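You operate a simulated robot arm through the tools that you are given. There is no shell and no other tool.

You are at the controls of a simulated two-armed robot. One attempt, no reset.

JOB
Pick up the round mirror with one hand, pass it to the other hand and put it on the top of the side cabinet.

The check looks at the end state, three seconds after you hand in, the way a careful person would. Anything else that was tipped, shoved, dropped, spilled or broken makes it a failure.

ROBOT AND FRAMES
Two 7-joint arms with two-finger parallel grippers on one trunk, on a base that moves. Base frame: it is fixed to the floor where the robot stands at the start and does not move with it; the origin is under the middle of the robot, x ahead of it, y to its left, z up. Readings come in cm, rad, newtons and seconds.
The left shoulder is at the start at [7, 13, 113.7], the right one opposite. With the tool pointing down near the work surface each hand reaches from about 22 to 52 cm from the robot's upright axis, wherever it stands, measured 20 degrees to its own side. Places, roughly: round mirror (5x10x21 cm) [-170, 70, 80]; top of the side cabinet (20x20 cm) [-188, -118, 90]. Payload 1.57 kg a hand.
Tool frame (each hand has its own): the origin (TCP) lies between the finger pads and is the grasp point; the fingertips stand 3 cm ahead of it; z points along the fingers, y is the line along which they close. The gripper opens to 8 cm. The fingers are 1.7 cm wide and 1.2 cm thick; the gripper's body (4 by 8.2 cm) begins 8 cm behind the TCP.
Orientation is told as [roll, pitch, yaw] about the base's x, y, z axes, in that order, counted from this pose: with the fingers straight down and closing along the base's y, the tool's x points along the base's -x, its y along +y and its z along -z.

CONTROLS
- The arms move only by the tool play_rows. It takes "left_steps", "right_steps" or both (then of equal length, played together; a hand with none holds still); each is a list of rows, each an object (a shift or turn left out is 0, a gripper value left out holds the last) with "rot": the turn, a rotation vector about the base's x, y, z in units of 6 degrees (1.0 is 6 degrees), a list of three; "dp": the shift along the base's x, y, z in units of 40 mm (1.0 is 40 mm), a list of three; "grip": the opening, from 0 (shut) to 1 (fully open). In form: [{"rot": [wx, wy, wz], "dp": [x, y, z], "grip": grip}, ...]. A call has 1 to 20 rows; each row shifts and turns the commanded pose from where the row before left it. A call with a number of a shift or a turn outside -1 to 1 is refused whole. Each row takes 0.2 s and may step no farther than 5 cm and 0.15 rad from the row before; otherwise, or with a gripper value out of range, the whole call is refused. A pose out of reach is approached as far as the arm can. The call stops where the force on the tool passes 40 N (or 10 N more than at its start, if that is more) or the arm is blocked; 0.2 s more then pass. The fingers move at their own pace (about 10.8 cm/s each) and stop on an object; they squeeze with about 20 N. The grip force told is the motor's: it shows also when the fingers shut on nothing. Time passes only in rows, and 0.2 s behind the last, so rows that do not move let the fingers close. It gives the time, the measured TCP pose, the force on the tool (base axes), the opening and the grip force at its end, in the units of the frame above (readings bear some noise), with the torque about the TCP (base axes, N m) and any sound that the robot's microphone picked up.
- Cameras (640 x 400 px; columns grow to the right, rows downward): "scene" is now at [13.46, -0.78, 135.71]; the picture's right is [-0.08, -1.00, 0.00], its down [-0.66, 0.06, -0.75] and it looks along [0.74, -0.06, -0.66] (base axes); focal length 282 px, centre (320, 200). "left" rides on the left gripper at [7.2, 0.7, -12.2] in its tool frame; the picture's right is [-0.09, 1.00, 0.00], its down [-0.84, -0.08, -0.54] and it looks along [-0.54, -0.05, 0.84] (tool axes); focal length 238 px, centre (320, 200). "right" rides on the right gripper at [7.2, -0.7, -12.2] in its tool frame; the picture's right is [0.09, 1.00, 0.00], its down [-0.84, 0.08, -0.54] and it looks along [-0.54, 0.05, 0.84] (tool axes); focal length 238 px, centre (320, 200). There is no depth. A picture from a camera that has moved, and an enlarged one, comes with that camera's place and axes in the base frame and with its lens.
- capture(camera): a new picture of that camera. No time passes.
- raise_lower(by): slides the trunk up (or, below 0, down) by that many cm; the arms and the scene camera ride with it, the base frame stays. It gives what a move gives, with no picture.
- roll_base(legs): drives the robot by 1 to 6 legs, each [ahead, left, turn to the left] in cm, cm and rad, along the robot's own axes; the way and the turn of a leg run together, so that a leg with both is an arc; at most 150 cm and 3.142 rad a leg. The arms and the cameras ride along, it lands a little off, and it stops where it bumps. It gives what a move gives.
- pan_tilt(pan, tilt): turns the head with the scene camera to pan (to the left, within 1.501 rad either way) and tilt (down, from -0.506 to 1.204), counted from straight ahead of the robot. It gives what a move gives.
- close_up(camera, box): a new picture of the part [left, top, right, bottom] of that camera's present view, enlarged. No time passes.
- close_job(): hands the job in; it is judged then, once.

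Nothing tells you exact positions but the pictures and the camera data. Unless the task says otherwise, let go and move clear before handing in.

The tools are called as name(argument=value, ...) on one line, values as JSON. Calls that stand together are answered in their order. play_rows: Moves the arms, as the interface text tells. Its arguments: {"type":"object","properties":{"left_steps":{"type":"array"},"right_steps":{"type":"array"}},"required":[]} The other tools are called the same way: raise_lower (by) moves the trunk up or down; roll_base (legs) drives the base; pan_tilt (pan, tilt) turns the head that bears the scene camera; capture (camera) takes a picture; close_up (camera, box) takes an enlarged picture of a part of a camera's view; close_job () hands the job in.

At the start:

```text
time: 0.0
left_eef_pos: [40.4, 20.65, 109.88]
left_ee_rot: [-0.002, 0.001, 0.003]
left_wrist_force: [-0.9, 0.4, -0.3]
left_moment: [-0.02, 0.0, -0.03]
left_width: 8.02
left_grip_force: 0.1
right_eef_pos: [30.6, -11.69, 108.38]
right_ee_rot: [-0.001, 0.0, 0.001]
right_wrist_force: [-0.4, -0.4, 1.0]
right_moment: [-0.05, 0.0, -0.01]
right_width: 7.99
right_grip_force: 0.0
trunk travel left (down, up): [-77.5, 16.5]
robot x, y, heading: [0.06, 0.03, 0.005]
head pan, tilt (commanded): [-0.084, 0.728]
```

scene: 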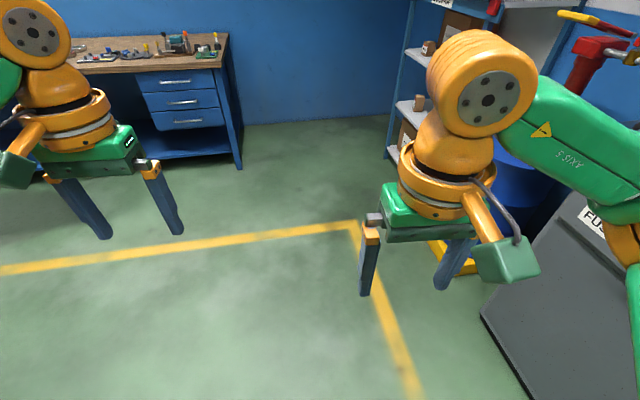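
right: 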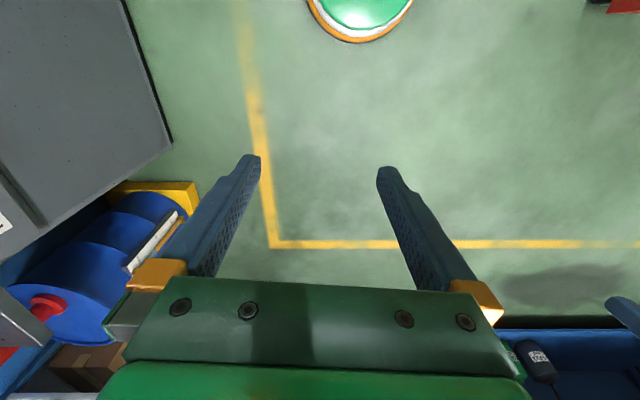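
left: 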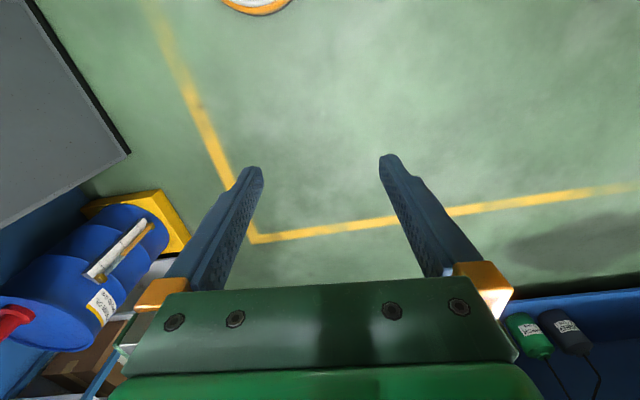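

The start pictures show a workshop ahead, with a bench, shelves and a gray cabinet to the right; the mirror and the side cabinet are behind me. I'll look left and right with the head before turning the base.

pan_tilt(pan=1.5, tilt=0.5)

capture(camera="scene")

pan_tilt(pan=-1.5, tilt=0.5)

capture(camera="scene")

```text
time: 1.7
left_eef_pos: [40.48, 20.66, 109.93]
left_ee_rot: [-0.002, 0.001, 0.003]
left_wrist_force: [0.7, 0.1, -1.0]
left_moment: [-0.02, 0.0, 0.02]
left_width: 8.01
left_grip_force: 0.0
right_eef_pos: [30.57, -11.88, 108.36]
right_ee_rot: [0.0, 0.0, 0.0]
right_wrist_force: [-0.1, 0.8, 0.8]
right_moment: [-0.01, -0.03, -0.01]
right_width: 8.01
right_grip_force: 0.1
trunk travel left (down, up): [-77.5, 16.5]
robot x, y, heading: [-0.11, -0.56, -0.002]
head pan, tilt (commanded): [1.499, 0.499]
```

```text
taken
camera scene: at [5.76, 9.0, 137.71], right [1.0, -0.07, 0.0], down [-0.03, -0.48, -0.88], along [0.06, 0.88, -0.48], focal length 282 px, centre (320, 200)
```

scene: 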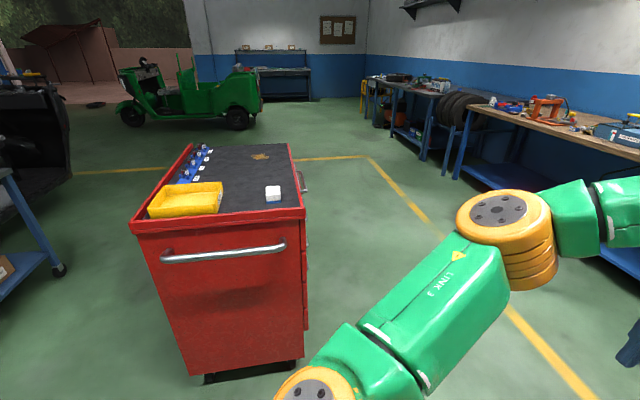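

```text
time: 4.3
left_eef_pos: [40.42, 20.66, 109.85]
left_ee_rot: [-0.001, 0.001, 0.004]
left_wrist_force: [0.5, 0.4, 0.1]
left_moment: [0.02, 0.01, -0.03]
left_width: 8.01
left_grip_force: 0.1
right_eef_pos: [30.63, -11.81, 108.37]
right_ee_rot: [0.0, 0.002, 0.0]
right_wrist_force: [-0.2, -0.2, -0.3]
right_moment: [-0.01, -0.01, 0.0]
right_width: 8.01
right_grip_force: 0.1
trunk travel left (down, up): [-77.5, 16.5]
robot x, y, heading: [0.05, -0.05, 0.006]
head pan, tilt (commanded): [-1.499, 0.499]
```

```text
taken
camera scene: at [5.76, -9.15, 137.71], right [-1.0, -0.07, 0.0], down [-0.03, 0.48, -0.88], along [0.06, -0.88, -0.48], focal length 282 px, centre (320, 200)
```

scene: 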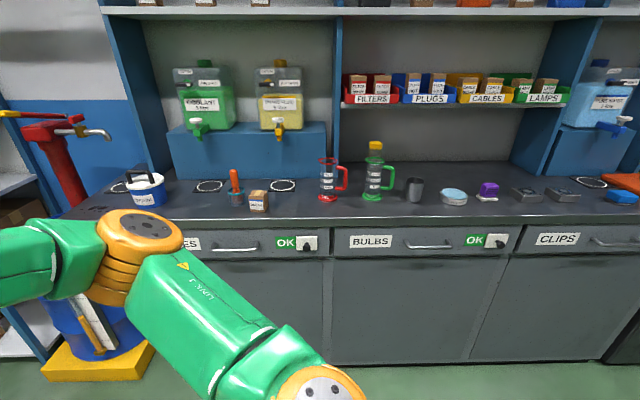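

A red trolley stands about 85 cm to my left and a counter about 80 cm to my right, so there is room to turn in place. I'll turn left by 90 degrees and look toward the mirror.

roll_base(legs=[[0, 0, 1.57]])

pan_tilt(pan=1.2, tilt=0.4)

capture(camera="scene")

```text
time: 8.5
left_eef_pos: [-20.33, 40.66, 109.9]
left_ee_rot: [-0.001, 0.001, 1.564]
left_wrist_force: [1.4, -0.3, -0.5]
left_moment: [0.0, -0.01, 0.01]
left_width: 7.99
left_grip_force: 0.1
right_eef_pos: [12.3, 30.44, 108.32]
right_ee_rot: [-0.001, -0.001, 1.56]
right_wrist_force: [-0.1, 0.6, 0.1]
right_moment: [0.03, 0.0, 0.0]
right_width: 7.97
right_grip_force: 0.1
trunk travel left (down, up): [-77.5, 16.5]
robot x, y, heading: [-0.24, 0.29, 1.563]
head pan, tilt (commanded): [-1.499, 0.499]
```

```text
time: 10.9
left_eef_pos: [-20.24, 40.63, 109.9]
left_ee_rot: [-0.003, 0.003, 1.564]
left_wrist_force: [-0.2, 0.0, 0.5]
left_moment: [-0.02, 0.02, 0.03]
left_width: 8.02
left_grip_force: 0.1
right_eef_pos: [12.22, 30.52, 108.4]
right_ee_rot: [0.002, 0.0, 1.56]
right_wrist_force: [0.6, -0.3, 0.5]
right_moment: [0.02, 0.0, 0.0]
right_width: 8.0
right_grip_force: 0.0
trunk travel left (down, up): [-77.5, 16.5]
robot x, y, heading: [0.19, 0.12, 1.559]
head pan, tilt (commanded): [1.201, 0.4]
```

```text
taken
camera scene: at [-8.47, 8.39, 138.63], right [0.37, 0.93, 0.0], down [0.36, -0.14, -0.92], along [-0.86, 0.34, -0.39], focal length 282 px, centre (320, 200)
```

scene: 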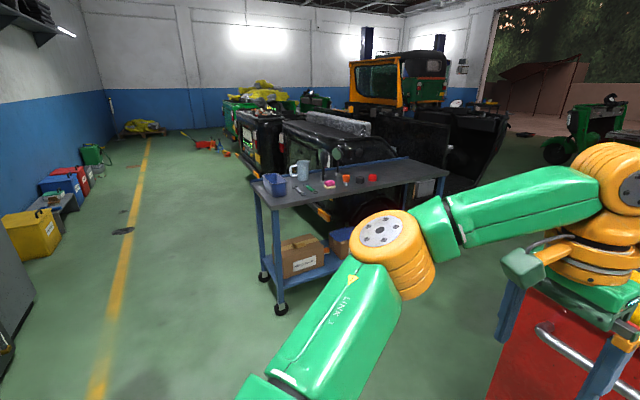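

I now see a gray-topped blue cart near [-170, 70] with small items on it, possibly including the mirror. I'll take an enlarged picture of it.

close_up(camera="scene", box=[240, 120, 460, 258])

pan_tilt(pan=1.5, tilt=0.4)

capture(camera="scene")

```text
2.90 times, centred on (350, 189) of scene
camera zoom: at [-8.47, 8.39, 138.63], right [0.37, 0.93, 0.0], down [0.36, -0.14, -0.92], along [-0.86, 0.34, -0.39], focal length 818 px, centre (233, 232)
```

zoom: 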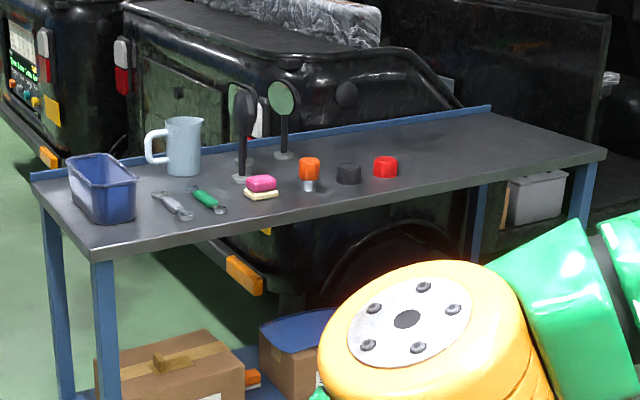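

```text
time: 11.7
left_eef_pos: [-20.34, 40.72, 109.93]
left_ee_rot: [0.0, 0.003, 1.564]
left_wrist_force: [0.6, 0.3, -0.5]
left_moment: [0.02, -0.02, -0.04]
left_width: 8.01
left_grip_force: 0.1
right_eef_pos: [12.17, 30.37, 108.33]
right_ee_rot: [-0.001, 0.0, 1.56]
right_wrist_force: [-0.4, -0.3, -0.6]
right_moment: [-0.02, -0.01, 0.0]
right_width: 8.02
right_grip_force: 0.1
trunk travel left (down, up): [-77.5, 16.5]
robot x, y, heading: [-0.26, 0.2, 1.557]
head pan, tilt (commanded): [1.499, 0.4]
```

```text
taken
camera scene: at [-9.1, 5.71, 138.63], right [0.08, 1.0, 0.0], down [0.39, -0.03, -0.92], along [-0.92, 0.08, -0.39], focal length 282 px, centre (320, 200)
```

scene: 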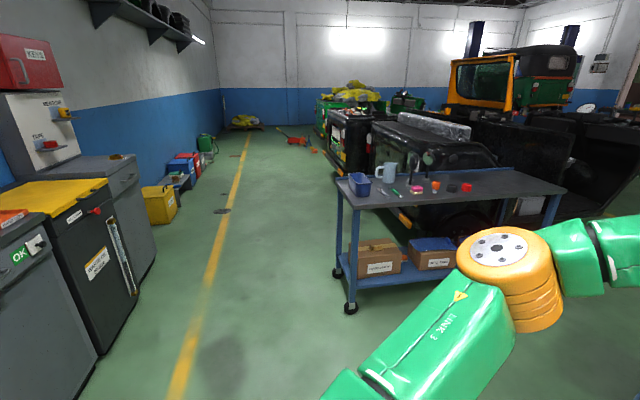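

The mirror candidates stand on the cart around x -170, y 60-70, and there appear to be at least two similar round items. I'll turn to face the cart and drive nearer to look properly.

roll_base(legs=[[0, 0, 1.58], [70, -55, 0]])

pan_tilt(pan=0.0, tilt=0.6)

capture(camera="scene")

```text
time: 20.2
left_eef_pos: [-110.52, 35.86, 109.99]
left_ee_rot: [-0.002, -0.001, 3.124]
left_wrist_force: [0.2, 0.0, 0.0]
left_moment: [0.0, 0.01, 0.01]
left_width: 7.99
left_grip_force: 0.1
right_eef_pos: [-100.0, 68.34, 108.33]
right_ee_rot: [0.0, 0.001, 3.121]
right_wrist_force: [0.0, -0.9, 0.4]
right_moment: [0.02, 0.01, -0.02]
right_width: 7.98
right_grip_force: 0.0
trunk travel left (down, up): [-77.5, 16.5]
robot x, y, heading: [-69.72, 55.61, 3.117]
head pan, tilt (commanded): [1.499, 0.4]
```

```text
time: 21.8
left_eef_pos: [-110.56, 35.98, 110.0]
left_ee_rot: [-0.001, 0.002, 3.124]
left_wrist_force: [0.2, -0.4, 0.4]
left_moment: [0.04, 0.01, -0.01]
left_width: 7.97
left_grip_force: 0.1
right_eef_pos: [-100.07, 68.39, 108.44]
right_ee_rot: [0.0, -0.001, 3.12]
right_wrist_force: [-0.4, -0.1, -0.8]
right_moment: [0.0, 0.0, 0.02]
right_width: 8.0
right_grip_force: 0.1
trunk travel left (down, up): [-77.5, 16.5]
robot x, y, heading: [-69.85, 55.46, 3.121]
head pan, tilt (commanded): [0.0, 0.6]
```

```text
taken
camera scene: at [-83.49, 55.99, 136.8], right [0.02, 1.0, 0.0], down [0.56, -0.01, -0.83], along [-0.82, 0.02, -0.56], focal length 282 px, centre (320, 200)
```

scene: 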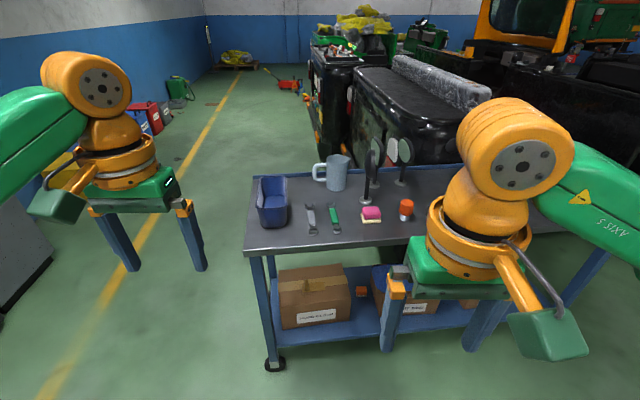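

close_up(camera="scene", box=[240, 120, 440, 245])

close_up(camera="scene", box=[340, 125, 430, 235])

```text
3.20 times, centred on (340, 182) of scene
camera zoom: at [-83.49, 55.99, 136.8], right [0.02, 1.0, 0.0], down [0.56, -0.01, -0.83], along [-0.82, 0.02, -0.56], focal length 903 px, centre (256, 256)
```

zoom: 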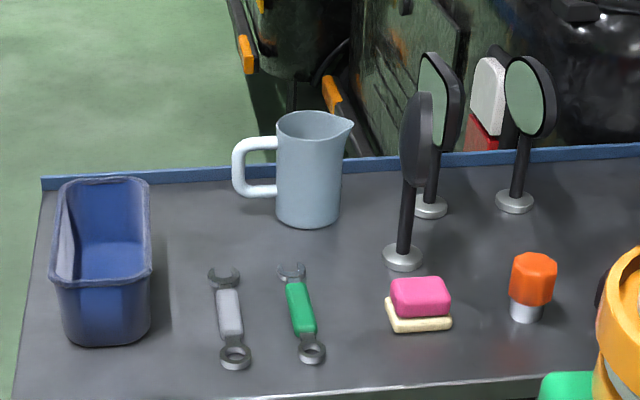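

```text
3.64 times, centred on (385, 180) of scene
camera zoom: at [-83.49, 55.99, 136.8], right [0.02, 1.0, 0.0], down [0.56, -0.01, -0.83], along [-0.82, 0.02, -0.56], focal length 1026 px, centre (84, 273)
```

zoom: 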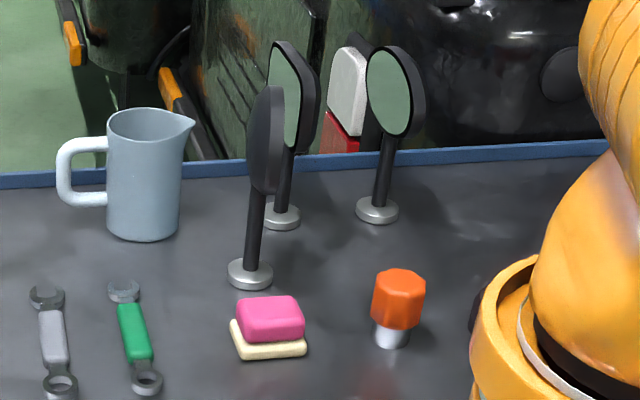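

Three mirrors on stands are on the cart: one in front near [-167, 74], one behind it near [-178, 80] and one to the right near [-179, 90]. I must tell which is round, so I'll use the wrist cameras and shift the base sideways for another view.

capture(camera="right")

roll_base(legs=[[0, 60, 0]])

pan_tilt(pan=-0.5, tilt=0.5)

capture(camera="scene")

```text
taken
camera right: at [-92.88, 68.74, 120.49], right [0.07, -1.0, 0.0], down [-0.84, -0.06, 0.54], along [-0.54, -0.04, -0.84], focal length 238 px, centre (320, 200)
```

right: 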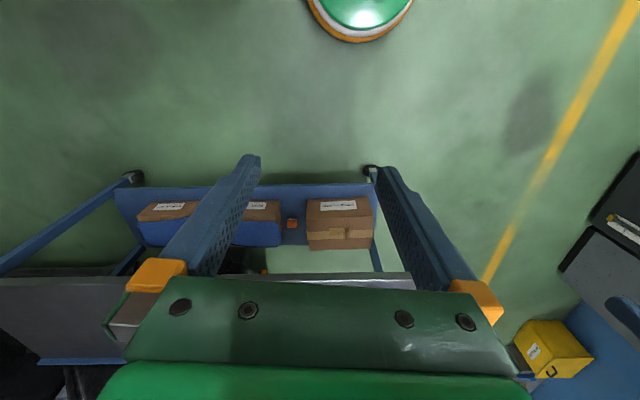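

```text
time: 25.2
left_eef_pos: [-111.89, -23.79, 109.97]
left_ee_rot: [0.0, 0.001, 3.123]
left_wrist_force: [-1.4, 0.4, -0.4]
left_moment: [0.02, 0.01, -0.01]
left_width: 8.0
left_grip_force: 0.1
right_eef_pos: [-101.34, 8.51, 108.37]
right_ee_rot: [0.002, -0.001, 3.12]
right_wrist_force: [-0.2, 0.0, -0.5]
right_moment: [-0.01, 0.0, 0.0]
right_width: 8.01
right_grip_force: 0.1
trunk travel left (down, up): [-77.5, 16.5]
robot x, y, heading: [-70.73, -4.18, 3.115]
head pan, tilt (commanded): [0.0, 0.6]
```

```text
time: 26.1
left_eef_pos: [-111.91, -23.91, 110.09]
left_ee_rot: [-0.002, 0.002, 3.121]
left_wrist_force: [-0.2, 0.2, -0.2]
left_moment: [0.0, -0.01, 0.0]
left_width: 8.03
left_grip_force: 0.1
right_eef_pos: [-101.32, 8.42, 108.32]
right_ee_rot: [0.0, 0.0, 3.12]
right_wrist_force: [0.5, -0.8, -0.1]
right_moment: [0.01, 0.01, 0.02]
right_width: 7.99
right_grip_force: 0.0
trunk travel left (down, up): [-77.5, 16.5]
robot x, y, heading: [-71.19, -4.54, 3.122]
head pan, tilt (commanded): [-0.499, 0.499]
```

```text
taken
camera scene: at [-83.81, 0.48, 137.71], right [0.5, 0.87, 0.0], down [0.42, -0.24, -0.88], along [-0.76, 0.44, -0.48], focal length 282 px, centre (320, 200)
```

scene: 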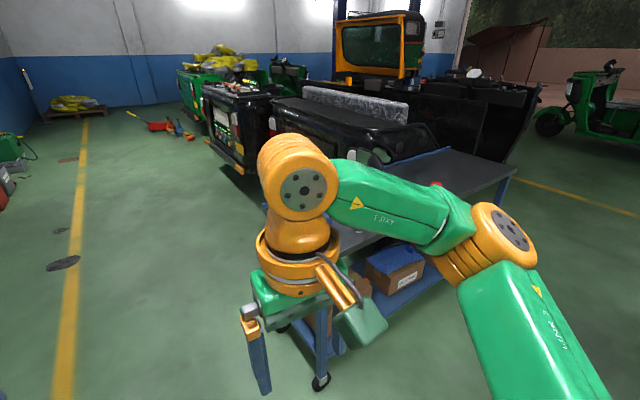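

The arm hides the cart from here. I'll turn the base toward the mirrors so the camera looks between the arms.

roll_base(legs=[[0, 0, -0.67]])

pan_tilt(pan=0, tilt=0.5)

capture(camera="scene")

```text
time: 28.3
left_eef_pos: [-115.32, 5.82, 110.02]
left_ee_rot: [-0.002, 0.001, 2.454]
left_wrist_force: [-0.5, -0.1, 0.2]
left_moment: [0.03, 0.01, -0.03]
left_width: 8.01
left_grip_force: 0.0
right_eef_pos: [-86.97, 24.61, 108.28]
right_ee_rot: [0.001, 0.0, 2.449]
right_wrist_force: [0.2, 0.6, 0.4]
right_moment: [-0.01, -0.02, 0.02]
right_width: 8.0
right_grip_force: 0.0
trunk travel left (down, up): [-77.5, 16.5]
robot x, y, heading: [-70.89, -3.96, 2.448]
head pan, tilt (commanded): [-0.499, 0.499]
```

```text
time: 29.2
left_eef_pos: [-115.35, 5.73, 109.97]
left_ee_rot: [-0.003, 0.003, 2.454]
left_wrist_force: [0.0, -0.7, -0.3]
left_moment: [0.0, -0.02, 0.0]
left_width: 8.02
left_grip_force: 0.0
right_eef_pos: [-87.09, 24.56, 108.22]
right_ee_rot: [0.0, 0.0, 2.449]
right_wrist_force: [0.1, 0.7, 0.1]
right_moment: [-0.03, 0.03, -0.02]
right_width: 8.01
right_grip_force: 0.1
trunk travel left (down, up): [-77.5, 16.5]
robot x, y, heading: [-70.8, -3.93, 2.451]
head pan, tilt (commanded): [0.0, 0.499]
```

```text
taken
camera scene: at [-81.76, 4.88, 137.71], right [0.64, 0.77, 0.0], down [0.37, -0.31, -0.88], along [-0.68, 0.56, -0.48], focal length 282 px, centre (320, 200)
```

scene: 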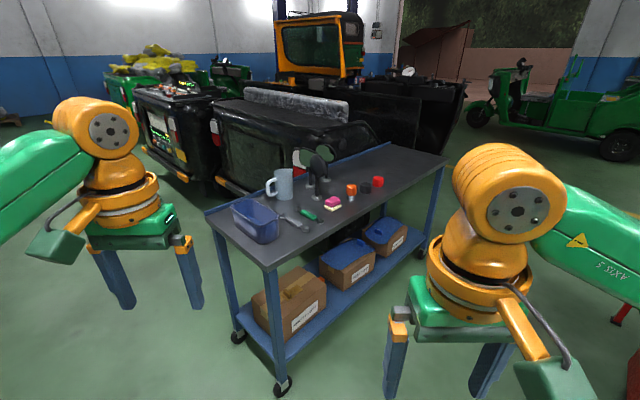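

close_up(camera="scene", box=[260, 135, 370, 215])

```text
5.00 times, centred on (315, 175) of scene
camera zoom: at [-81.76, 4.88, 137.71], right [0.64, 0.77, 0.0], down [0.37, -0.31, -0.88], along [-0.68, 0.56, -0.48], focal length 1411 px, centre (345, 325)
```

zoom: 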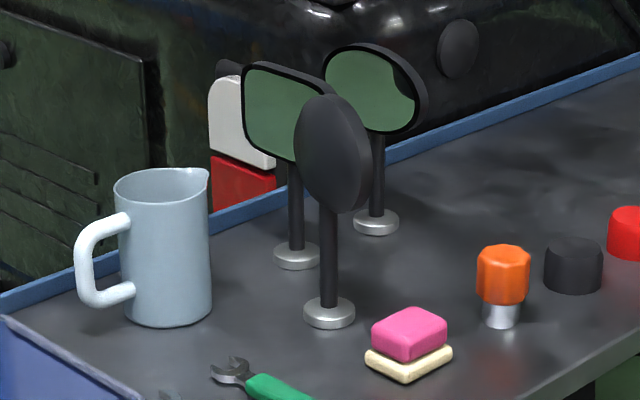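

The rear-left mirror is rectangular, and the front one and the right one could each be round or oval. I'll move further left around the cart to see them more face-on, and also look down at my own base footprint.

roll_base(legs=[[22, 28, -0.28]])

capture(camera="scene")

close_up(camera="scene", box=[260, 110, 380, 210])

pan_tilt(pan=0, tilt=1.2)

capture(camera="scene")

```text
time: 31.6
left_eef_pos: [-146.14, 15.03, 109.99]
left_ee_rot: [0.0, 0.001, 2.172]
left_wrist_force: [-0.5, 0.8, -0.8]
left_moment: [-0.02, 0.06, -0.03]
left_width: 7.99
left_grip_force: 0.1
right_eef_pos: [-113.74, 25.21, 108.34]
right_ee_rot: [0.002, -0.002, 2.168]
right_wrist_force: [-0.3, 0.4, -0.2]
right_moment: [0.0, 0.03, -0.02]
right_width: 8.01
right_grip_force: 0.0
trunk travel left (down, up): [-77.5, 16.5]
robot x, y, heading: [-106.23, -6.64, 2.168]
head pan, tilt (commanded): [0.0, 0.499]
```

```text
taken
camera scene: at [-114.11, 4.83, 137.73], right [0.83, 0.56, 0.0], down [0.27, -0.4, -0.88], along [-0.49, 0.73, -0.48], focal length 282 px, centre (320, 200)
```

scene: 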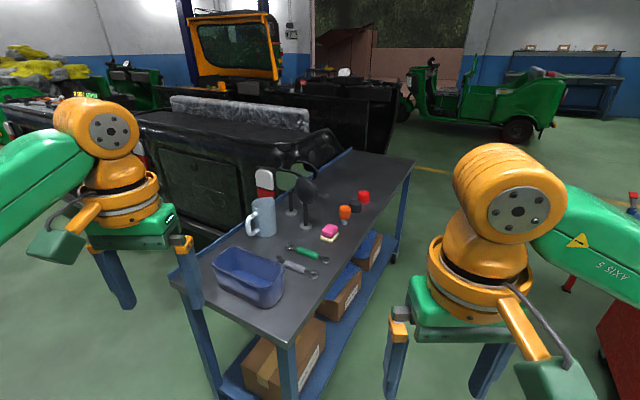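

```text
4.00 times, centred on (320, 160) of scene
camera zoom: at [-114.11, 4.83, 137.73], right [0.83, 0.56, 0.0], down [0.27, -0.4, -0.88], along [-0.49, 0.73, -0.48], focal length 1129 px, centre (320, 360)
```

zoom: 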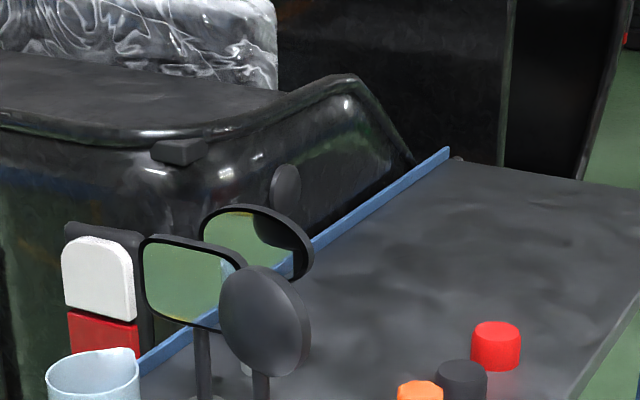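

```text
time: 32.6
left_eef_pos: [-146.3, 14.99, 109.95]
left_ee_rot: [0.0, 0.002, 2.17]
left_wrist_force: [-0.4, 0.2, -0.7]
left_moment: [-0.02, 0.0, 0.0]
left_width: 8.0
left_grip_force: 0.1
right_eef_pos: [-113.86, 25.28, 108.21]
right_ee_rot: [0.0, 0.001, 2.169]
right_wrist_force: [0.3, -0.2, -0.8]
right_moment: [0.01, 0.03, 0.0]
right_width: 8.02
right_grip_force: 0.2
trunk travel left (down, up): [-77.5, 16.5]
robot x, y, heading: [-106.6, -6.92, 2.166]
head pan, tilt (commanded): [0.0, 1.201]
```

```text
taken
camera scene: at [-112.3, 1.97, 132.35], right [0.83, 0.56, 0.0], down [0.52, -0.77, -0.36], along [-0.2, 0.3, -0.93], focal length 282 px, centre (320, 200)
```

scene: 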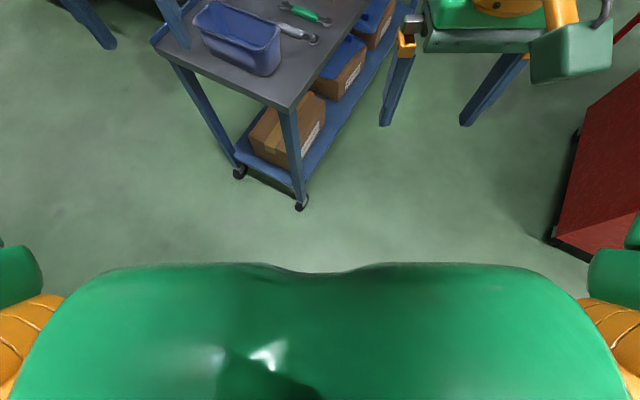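

The front mirror at about [-167, 74.6] is the round one (head centre about z 94, table about z 79, face toward +y); the back right one is oval and the back left one rectangular. My base reaches less than 27 cm ahead of its axis, so I'll line up facing the cart, still well back from it.

roll_base(legs=[[0, 0, 0.975], [-4, -64, 0]])

pan_tilt(pan=0, tilt=0.75)

capture(camera="scene")

```text
time: 38.7
left_eef_pos: [-143.11, 36.67, 109.89]
left_ee_rot: [-0.003, 0.001, -3.132]
left_wrist_force: [0.2, -1.5, -0.1]
left_moment: [0.01, 0.04, -0.01]
left_width: 7.99
left_grip_force: 0.1
right_eef_pos: [-133.49, 69.31, 108.33]
right_ee_rot: [-0.002, 0.001, -3.135]
right_wrist_force: [0.5, 0.0, -0.1]
right_moment: [0.01, -0.03, 0.0]
right_width: 7.98
right_grip_force: 0.0
trunk travel left (down, up): [-77.5, 16.5]
robot x, y, heading: [-103.29, 57.68, -3.135]
head pan, tilt (commanded): [0.0, 1.201]
```

```text
time: 39.6
left_eef_pos: [-143.04, 36.74, 109.97]
left_ee_rot: [0.0, 0.003, -3.131]
left_wrist_force: [0.6, 0.2, 0.3]
left_moment: [-0.02, -0.01, 0.04]
left_width: 7.99
left_grip_force: 0.1
right_eef_pos: [-133.47, 69.29, 108.36]
right_ee_rot: [0.001, 0.0, -3.134]
right_wrist_force: [0.1, 0.1, -0.3]
right_moment: [0.0, 0.0, 0.0]
right_width: 8.0
right_grip_force: 0.1
trunk travel left (down, up): [-77.5, 16.5]
robot x, y, heading: [-102.77, 57.51, -3.132]
head pan, tilt (commanded): [0.0, 0.75]
```

```text
taken
camera scene: at [-116.01, 57.56, 135.51], right [-0.01, 1.0, 0.0], down [0.68, 0.0, -0.73], along [-0.73, -0.01, -0.68], focal length 282 px, centre (320, 200)
```

scene: 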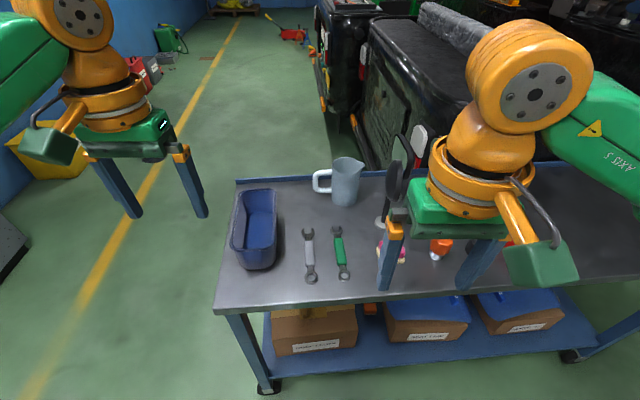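

The cart's front edge runs from about (-143, 35) to (-148, 96). I'll raise the right hand slightly and extend it toward the mirror to test its reach and get a close wrist view.

play_rows(right_steps=[{"dp": [0, 0, 1]}, {"dp": [0, 0.65, 0.5]}, {"dp": [-1, 0.65, 0]}, {"dp": [-1, 0, 0]}, {"dp": [-1, 0, 0]}, {"dp": [-0.75, 0, 0]}])

capture(camera="right")

capture(camera="scene")

```text
time: 41.0
left_eef_pos: [-143.11, 36.74, 109.94]
left_ee_rot: [-0.001, 0.002, -3.131]
left_wrist_force: [0.0, -0.1, -0.2]
left_moment: [-0.01, 0.02, 0.01]
left_width: 8.01
left_grip_force: 0.2
right_eef_pos: [-146.38, 73.63, 113.67]
right_ee_rot: [-0.001, -0.002, -3.133]
right_wrist_force: [-0.2, 0.3, -1.2]
right_moment: [-0.01, 0.02, 0.0]
right_width: 7.99
right_grip_force: 0.0
right hand out of reach, approached as far as the arm can: row 6
trunk travel left (down, up): [-77.5, 16.5]
robot x, y, heading: [-102.52, 57.53, -3.135]
head pan, tilt (commanded): [0.0, 0.75]
```

```text
taken
camera right: at [-139.22, 74.23, 125.84], right [0.1, -0.99, 0.0], down [-0.84, -0.09, 0.54], along [-0.54, -0.05, -0.84], focal length 238 px, centre (320, 200)
```

right: 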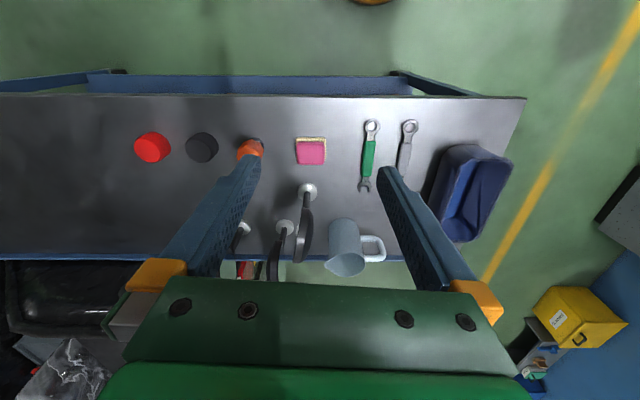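

```text
taken
camera scene: at [-116.04, 57.52, 135.51], right [-0.01, 1.0, 0.0], down [0.68, 0.01, -0.73], along [-0.73, -0.01, -0.68], focal length 282 px, centre (320, 200)
```

scene: 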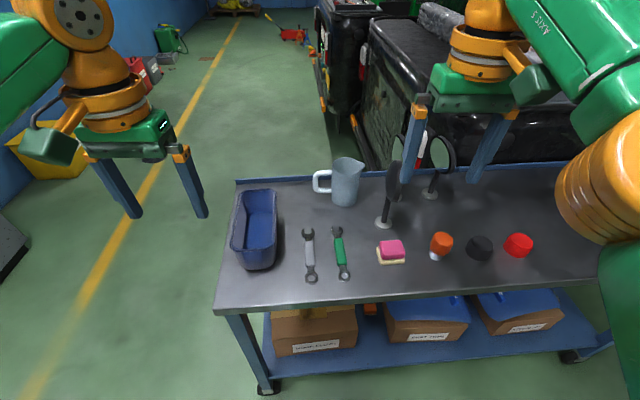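

The right arm's limit here is about 44 cm ahead with the tool straight down, so I'll raise the trunk, square up to the cart (turning about 4.5 degrees to match the mirror's plane) and tilt the tool forward for more reach. The mirror's disc lies almost along x, so the fingers will straddle its flat faces.

raise_lower(by=14)

roll_base(legs=[[10, 0.8, -0.078]])

capture(camera="scene")

capture(camera="right")

```text
time: 42.7
left_eef_pos: [-142.98, 36.63, 124.0]
left_ee_rot: [-0.001, 0.002, -3.132]
left_wrist_force: [0.2, 0.5, 0.1]
left_moment: [-0.04, 0.01, 0.02]
left_width: 7.98
left_grip_force: 0.0
right_eef_pos: [-146.36, 73.66, 127.64]
right_ee_rot: [-0.001, -0.002, -3.134]
right_wrist_force: [-0.8, -0.5, 0.3]
right_moment: [-0.01, 0.0, -0.01]
right_width: 8.02
right_grip_force: 0.1
trunk travel left (down, up): [-91.5, 2.5]
robot x, y, heading: [-103.06, 57.74, -3.131]
head pan, tilt (commanded): [0.0, 0.75]
```

```text
time: 43.8
left_eef_pos: [-153.73, 39.42, 124.17]
left_ee_rot: [-0.001, -0.005, 3.075]
left_wrist_force: [0.6, 0.0, 1.2]
left_moment: [-0.03, 0.06, 0.0]
left_width: 7.99
left_grip_force: 0.1
right_eef_pos: [-154.08, 76.39, 128.1]
right_ee_rot: [0.001, -0.008, 3.07]
right_wrist_force: [1.6, 0.2, -1.1]
right_moment: [0.03, 0.02, -0.01]
right_width: 7.98
right_grip_force: 0.1
trunk travel left (down, up): [-91.5, 2.5]
robot x, y, heading: [-113.07, 57.25, 3.071]
head pan, tilt (commanded): [0.0, 0.75]
```

```text
taken
camera scene: at [-124.93, 58.02, 149.61], right [0.07, 1.0, 0.0], down [0.68, -0.05, -0.74], along [-0.73, 0.05, -0.68], focal length 282 px, centre (320, 200)
```

scene: 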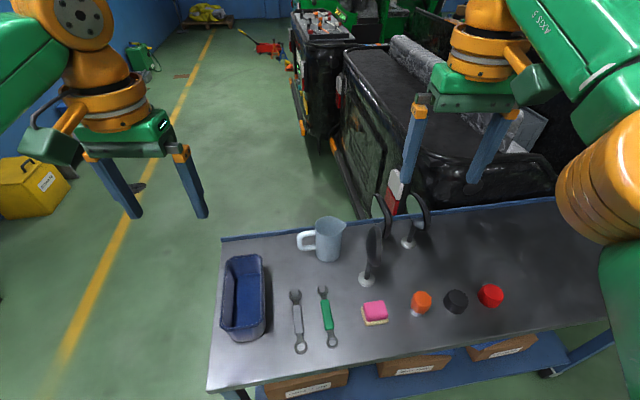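

```text
taken
camera right: at [-146.8, 76.49, 140.12], right [0.02, -1.0, 0.0], down [-0.84, -0.02, 0.55], along [-0.55, -0.01, -0.84], focal length 238 px, centre (320, 200)
```

right: 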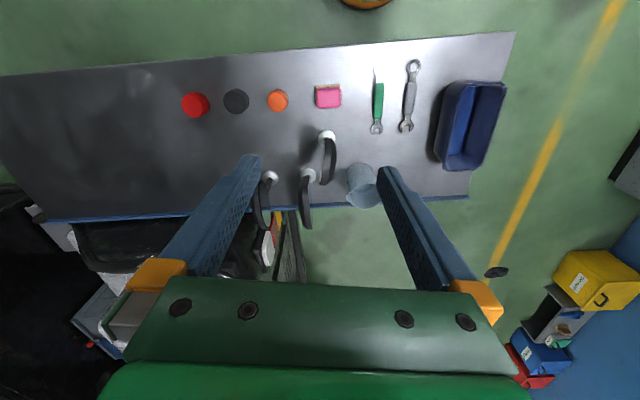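

The mirror base shows at about [-166.4, 74.4] and the head centre at about [-166.8, 74.3, 94.5]. I'll zoom on it from the wrist camera to check the disc's plane before tilting the hand.

close_up(camera="right", box=[280, 110, 380, 210])

close_up(camera="scene", box=[330, 180, 450, 310])

```text
4.00 times, centred on (330, 160) of right
camera zoom: at [-146.8, 76.49, 140.12], right [0.02, -1.0, 0.0], down [-0.84, -0.02, 0.55], along [-0.55, -0.01, -0.84], focal length 953 px, centre (280, 360)
```

zoom: 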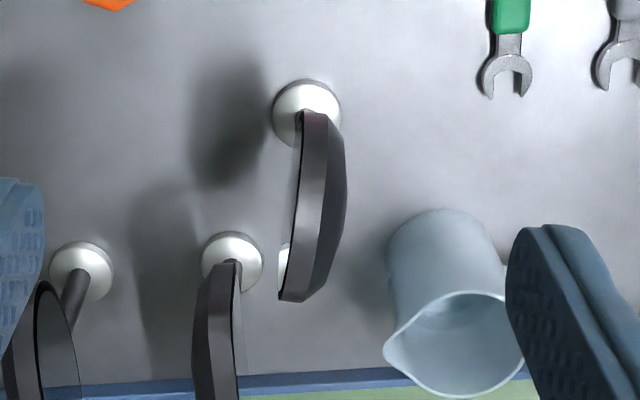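

```text
3.08 times, centred on (390, 245) of scene
camera zoom: at [-124.93, 58.02, 149.61], right [0.07, 1.0, 0.0], down [0.68, -0.05, -0.74], along [-0.73, 0.05, -0.68], focal length 868 px, centre (105, 62)
```

zoom: 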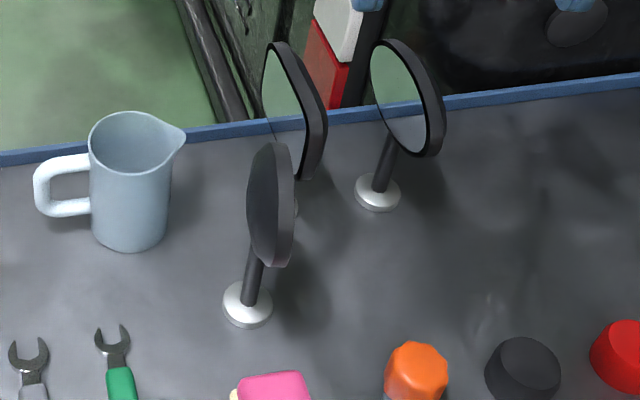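

The disc plane is within a degree of my heading, and the head is about 2.7 cm thick around y 74.2. I'll tilt the right hand 30 degrees forward and bring it to a standoff 18 cm from the disc centre along its approach line.

play_rows(right_steps=[{"dp": [-0.185, -0.135, -0.9], "rot": [0.07, 0.99, 0], "grip": 1}, {"dp": [-0.185, -0.135, -0.9], "rot": [0.07, 0.99, 0]}, {"dp": [-0.185, -0.135, -0.9], "rot": [0.07, 0.99, 0]}, {"dp": [-0.185, -0.135, -0.9], "rot": [0.07, 0.99, 0]}, {"dp": [-0.185, -0.135, -0.9], "rot": [0.07, 0.99, 0]}, {}])

capture(camera="right")

capture(camera="scene")

```text
time: 45.2
left_eef_pos: [-154.5, 39.43, 124.0]
left_ee_rot: [-0.003, 0.0, 3.072]
left_wrist_force: [0.2, 0.7, -0.2]
left_moment: [0.02, 0.03, -0.01]
left_width: 7.99
left_grip_force: 0.2
right_eef_pos: [-158.56, 73.68, 109.71]
right_ee_rot: [0.002, -0.521, 3.069]
right_wrist_force: [0.2, 0.3, -1.0]
right_moment: [-0.02, -0.04, -0.01]
right_width: 8.0
right_grip_force: 0.1
trunk travel left (down, up): [-91.5, 2.5]
robot x, y, heading: [-112.88, 57.43, 3.071]
head pan, tilt (commanded): [0.0, 0.75]
```

```text
taken
camera right: at [-146.23, 73.41, 116.64], right [0.01, -1.0, -0.05], down [-0.46, -0.04, 0.89], along [-0.89, 0.01, -0.46], focal length 238 px, centre (320, 200)
```

right: 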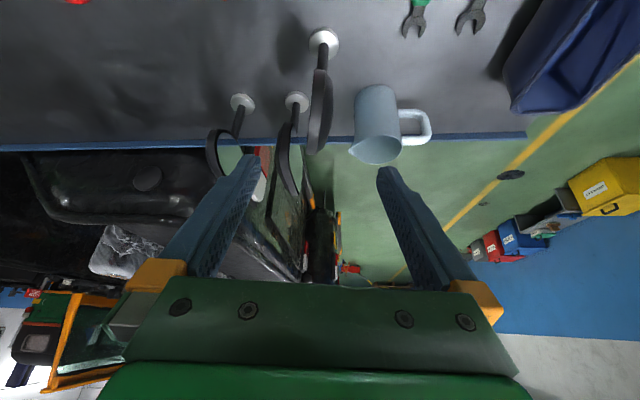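

```text
taken
camera scene: at [-125.85, 58.07, 149.52], right [0.07, 1.0, 0.0], down [0.68, -0.05, -0.73], along [-0.73, 0.05, -0.68], focal length 282 px, centre (320, 200)
```

scene: 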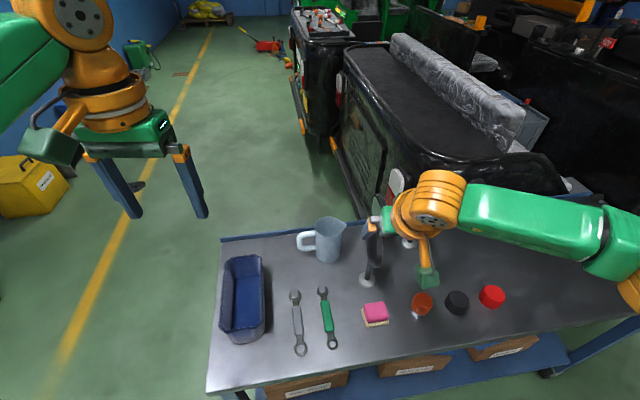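

The hand is aligned with the disc at the image's centre column. I'll check the alignment enlarged before the approach.

close_up(camera="right", box=[240, 10, 400, 180])

```text
2.35 times, centred on (320, 95) of right
camera zoom: at [-146.23, 73.41, 116.64], right [0.01, -1.0, -0.05], down [-0.46, -0.04, 0.89], along [-0.89, 0.01, -0.46], focal length 561 px, centre (320, 447)
```

zoom: 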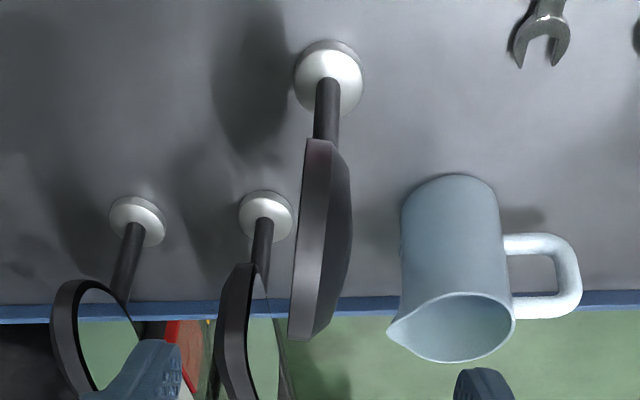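

Aligned within about 0.2 cm and 1 degree. I'll descend along the tool axis so the fingers straddle the disc, then check.

play_rows(right_steps=[{"dp": [-0.405, 0.03, -0.74]}, {"dp": [-0.405, 0.03, -0.74]}, {"dp": [-0.405, 0.03, -0.74]}, {"dp": [-0.405, 0.03, -0.74]}, {"dp": [-0.405, 0.03, -0.74]}, {}])

capture(camera="right")

capture(camera="scene")

```text
time: 46.6
left_eef_pos: [-154.49, 39.45, 123.88]
left_ee_rot: [-0.002, 0.002, 3.072]
left_wrist_force: [0.2, -0.3, 1.2]
left_moment: [0.02, -0.02, -0.03]
left_width: 8.0
left_grip_force: 0.0
right_eef_pos: [-166.68, 74.12, 95.01]
right_ee_rot: [0.001, -0.522, 3.072]
right_wrist_force: [-0.2, 0.1, -0.6]
right_moment: [-0.04, 0.0, -0.03]
right_width: 7.99
right_grip_force: 0.0
trunk travel left (down, up): [-91.5, 2.5]
robot x, y, heading: [-112.82, 57.41, 3.069]
head pan, tilt (commanded): [0.0, 0.75]
```

```text
taken
camera right: at [-154.39, 73.94, 101.87], right [0.01, -1.0, -0.05], down [-0.46, -0.05, 0.89], along [-0.89, 0.01, -0.46], focal length 238 px, centre (320, 200)
```

right: 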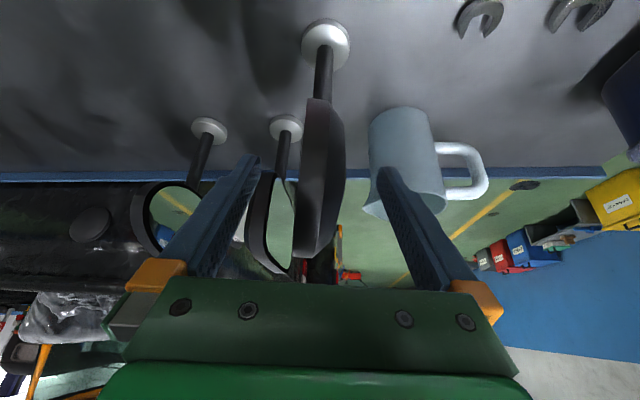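

```text
taken
camera scene: at [-125.88, 58.1, 149.52], right [0.07, 1.0, 0.0], down [0.68, -0.05, -0.73], along [-0.73, 0.05, -0.68], focal length 282 px, centre (320, 200)
```

scene: 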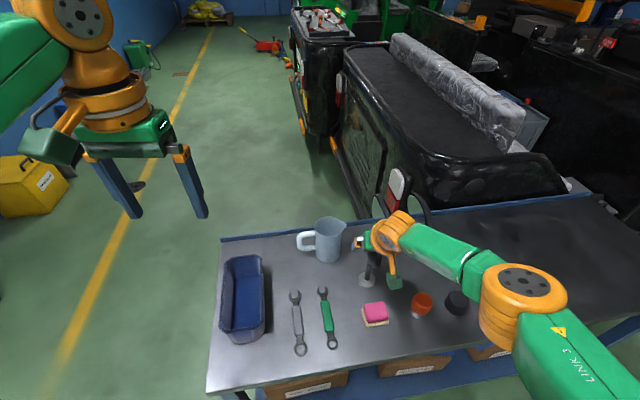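

The disc sits between the fingers and nothing else is near them. I'll close the gripper on it.

play_rows(right_steps=[{"grip": 0.5}, {"grip": 0.2}, {"grip": 0}, {}, {}, {}])

capture(camera="right")

```text
time: 48.0
left_eef_pos: [-154.6, 39.43, 123.91]
left_ee_rot: [-0.002, 0.002, 3.074]
left_wrist_force: [-1.0, 0.0, -0.4]
left_moment: [-0.01, -0.01, 0.02]
left_width: 8.01
left_grip_force: 0.0
right_eef_pos: [-166.77, 74.3, 94.95]
right_ee_rot: [0.0, -0.522, 3.071]
right_wrist_force: [0.1, -0.7, 0.1]
right_moment: [-0.06, -0.02, 0.04]
right_width: 2.78
right_grip_force: 20.3
trunk travel left (down, up): [-91.5, 2.5]
robot x, y, heading: [-112.88, 57.16, 3.071]
head pan, tilt (commanded): [0.0, 0.75]
```

```text
taken
camera right: at [-154.43, 73.96, 101.89], right [0.01, -1.0, -0.05], down [-0.46, -0.05, 0.89], along [-0.89, 0.01, -0.46], focal length 238 px, centre (320, 200)
```

right: 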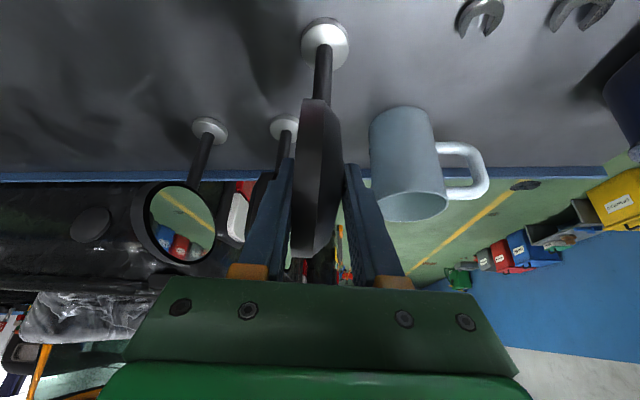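

The grip holds the disc (width 2.78 cm, 20 N). I'll lift slowly and check that it stays put.

play_rows(right_steps=[{"dp": [0, 0, 0.25]}, {"dp": [0, 0, 0.4]}, {"dp": [0, 0, 0.5]}, {"dp": [0, 0, 0.5]}, {}])

capture(camera="right")

capture(camera="scene")

```text
time: 49.2
left_eef_pos: [-154.63, 39.41, 123.97]
left_ee_rot: [-0.003, 0.001, 3.074]
left_wrist_force: [0.2, 0.3, -0.7]
left_moment: [0.01, -0.02, -0.01]
left_width: 8.03
left_grip_force: 0.1
right_eef_pos: [-166.68, 74.38, 101.53]
right_ee_rot: [-0.001, -0.519, 3.071]
right_wrist_force: [0.8, 0.9, -3.6]
right_moment: [-0.01, -0.02, -0.01]
right_width: 2.8
right_grip_force: 20.1
trunk travel left (down, up): [-91.5, 2.5]
robot x, y, heading: [-112.72, 57.21, 3.067]
head pan, tilt (commanded): [0.0, 0.75]
```

```text
taken
camera right: at [-154.39, 74.12, 108.47], right [0.01, -1.0, -0.05], down [-0.46, -0.04, 0.89], along [-0.89, 0.01, -0.46], focal length 238 px, centre (320, 200)
```

right: 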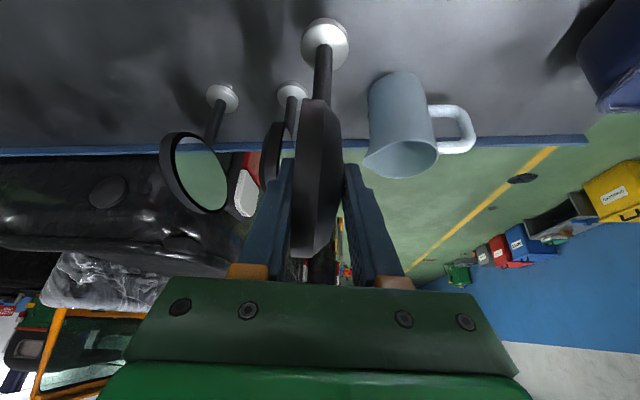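

```text
taken
camera scene: at [-126.01, 58.14, 149.5], right [0.07, 1.0, 0.0], down [0.68, -0.05, -0.73], along [-0.73, 0.05, -0.68], focal length 282 px, centre (320, 200)
```

scene: 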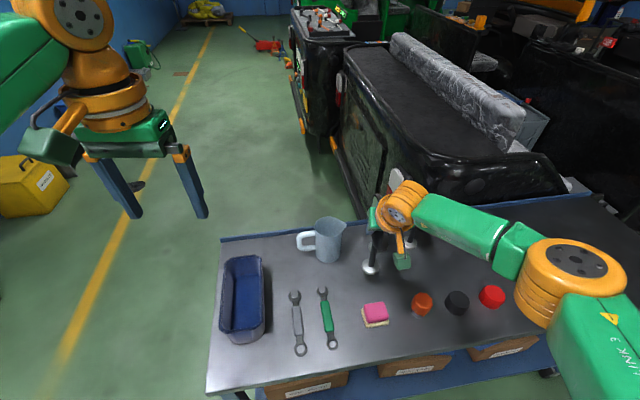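

The mirror came up cleanly and hasn't shifted in the grip. I'll lift it further, clear of everything on the cart, then back the base away.

play_rows(right_steps=[{"dp": [0.1, 0, 0.6]}, {"dp": [0.2, 0, 0.6]}, {"dp": [0.3, 0, 0.6]}, {"dp": [0.3, 0, 0.6]}, {}])

roll_base(legs=[[-25, 0, 0]])

capture(camera="scene")

capture(camera="right")

```text
time: 50.4
left_eef_pos: [-154.53, 39.42, 124.01]
left_ee_rot: [-0.002, 0.002, 3.074]
left_wrist_force: [-0.1, 0.2, 0.1]
left_moment: [0.02, 0.04, 0.01]
left_width: 8.0
left_grip_force: 0.1
right_eef_pos: [-162.99, 74.44, 111.09]
right_ee_rot: [0.0, -0.521, 3.07]
right_wrist_force: [-0.4, 0.3, -2.6]
right_moment: [-0.02, -0.05, -0.01]
right_width: 2.79
right_grip_force: 20.5
trunk travel left (down, up): [-91.5, 2.5]
robot x, y, heading: [-112.72, 57.18, 3.069]
head pan, tilt (commanded): [0.0, 0.75]
```

```text
time: 52.2
left_eef_pos: [-130.13, 37.69, 123.78]
left_ee_rot: [-0.002, 0.006, 3.074]
left_wrist_force: [1.1, 0.2, -0.8]
left_moment: [0.0, -0.02, 0.0]
left_width: 7.98
left_grip_force: 0.0
right_eef_pos: [-138.66, 72.69, 110.88]
right_ee_rot: [0.0, -0.517, 3.071]
right_wrist_force: [-0.6, 0.2, -3.4]
right_moment: [-0.02, -0.04, -0.02]
right_width: 2.79
right_grip_force: 19.8
trunk travel left (down, up): [-91.5, 2.5]
robot x, y, heading: [-87.87, 55.27, 3.068]
head pan, tilt (commanded): [0.0, 0.75]
```

```text
taken
camera scene: at [-101.71, 56.41, 149.46], right [0.07, 1.0, 0.0], down [0.68, -0.05, -0.73], along [-0.73, 0.05, -0.69], focal length 282 px, centre (320, 200)
```

scene: 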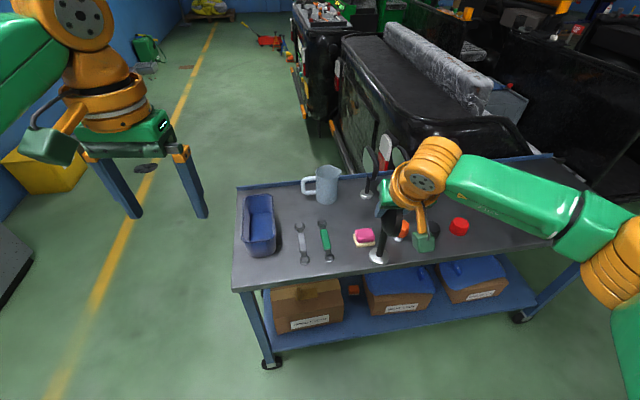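

```text
taken
camera right: at [-126.38, 72.41, 117.91], right [0.01, -1.0, -0.05], down [-0.46, -0.05, 0.88], along [-0.89, 0.01, -0.46], focal length 238 px, centre (320, 200)
```

right: 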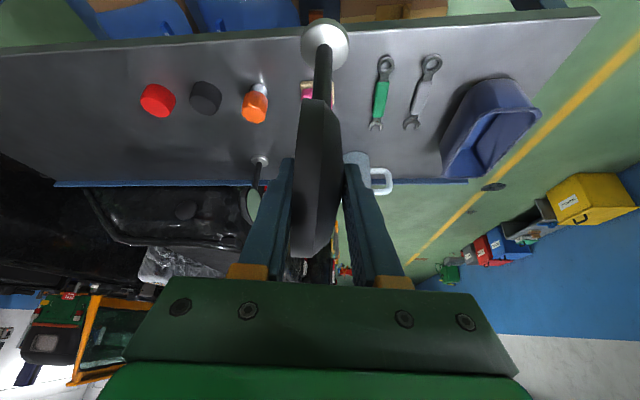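

The mirror is clear of the cart and firmly held. I'll now turn left toward the side cabinet and move into open floor to see where it will go.

roll_base(legs=[[-8, 0, 0], [0, 0, 1.57], [50, 0, 0]])

pan_tilt(pan=-0.6, tilt=0.35)

capture(camera="scene")

pan_tilt(pan=0, tilt=0.5)

capture(camera="scene")

```text
time: 59.6
left_eef_pos: [-67.38, -36.51, 124.1]
left_ee_rot: [-0.003, 0.0, -1.661]
left_wrist_force: [0.2, 0.0, -0.6]
left_moment: [-0.02, 0.01, -0.01]
left_width: 8.0
left_grip_force: 0.1
right_eef_pos: [-102.5, -44.2, 111.14]
right_ee_rot: [0.001, -0.522, -1.664]
right_wrist_force: [0.2, -0.5, 0.0]
right_moment: [-0.04, 0.01, -0.02]
right_width: 0.0
right_grip_force: 19.6
trunk travel left (down, up): [-91.5, 2.5]
robot x, y, heading: [-84.49, 5.55, -1.669]
head pan, tilt (commanded): [0.0, 0.75]
```

```text
time: 60.6
left_eef_pos: [-67.33, -36.63, 123.99]
left_ee_rot: [-0.002, 0.001, -1.664]
left_wrist_force: [1.0, -0.6, -0.2]
left_moment: [0.0, 0.02, 0.01]
left_width: 7.98
left_grip_force: 0.1
right_eef_pos: [-102.47, -44.46, 111.07]
right_ee_rot: [0.002, -0.524, -1.665]
right_wrist_force: [0.3, 0.6, 0.3]
right_moment: [0.0, 0.0, 0.0]
right_width: 0.0
right_grip_force: 20.1
trunk travel left (down, up): [-91.5, 2.5]
robot x, y, heading: [-84.1, 5.27, -1.661]
head pan, tilt (commanded): [-0.6, 0.351]
```

```text
taken
camera scene: at [-90.58, -6.76, 153.07], right [-0.77, 0.64, 0.0], down [0.22, 0.27, -0.94], along [-0.6, -0.72, -0.34], focal length 282 px, centre (320, 200)
```

scene: 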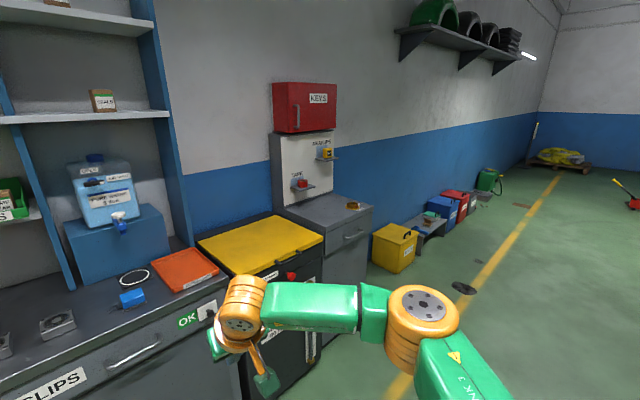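

```text
time: 61.6
left_eef_pos: [-67.36, -36.7, 123.86]
left_ee_rot: [-0.002, 0.002, -1.661]
left_wrist_force: [-0.1, 0.1, 0.0]
left_moment: [0.0, 0.01, -0.01]
left_width: 8.02
left_grip_force: 0.0
right_eef_pos: [-102.47, -44.36, 111.16]
right_ee_rot: [0.0, -0.522, -1.662]
right_wrist_force: [-0.2, 0.0, -0.2]
right_moment: [-0.02, -0.06, 0.03]
right_width: 0.0
right_grip_force: 20.3
trunk travel left (down, up): [-91.5, 2.5]
robot x, y, heading: [-84.16, 5.67, -1.669]
head pan, tilt (commanded): [0.0, 0.499]
```

```text
taken
camera scene: at [-85.5, -8.6, 151.71], right [-1.0, 0.09, 0.0], down [0.04, 0.48, -0.88], along [-0.08, -0.87, -0.48], focal length 282 px, centre (320, 200)
```

scene: 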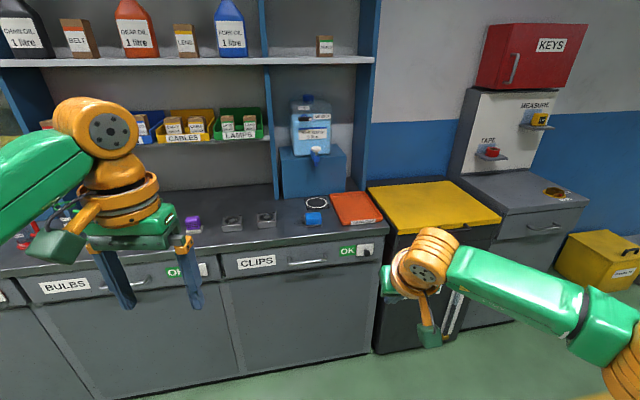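

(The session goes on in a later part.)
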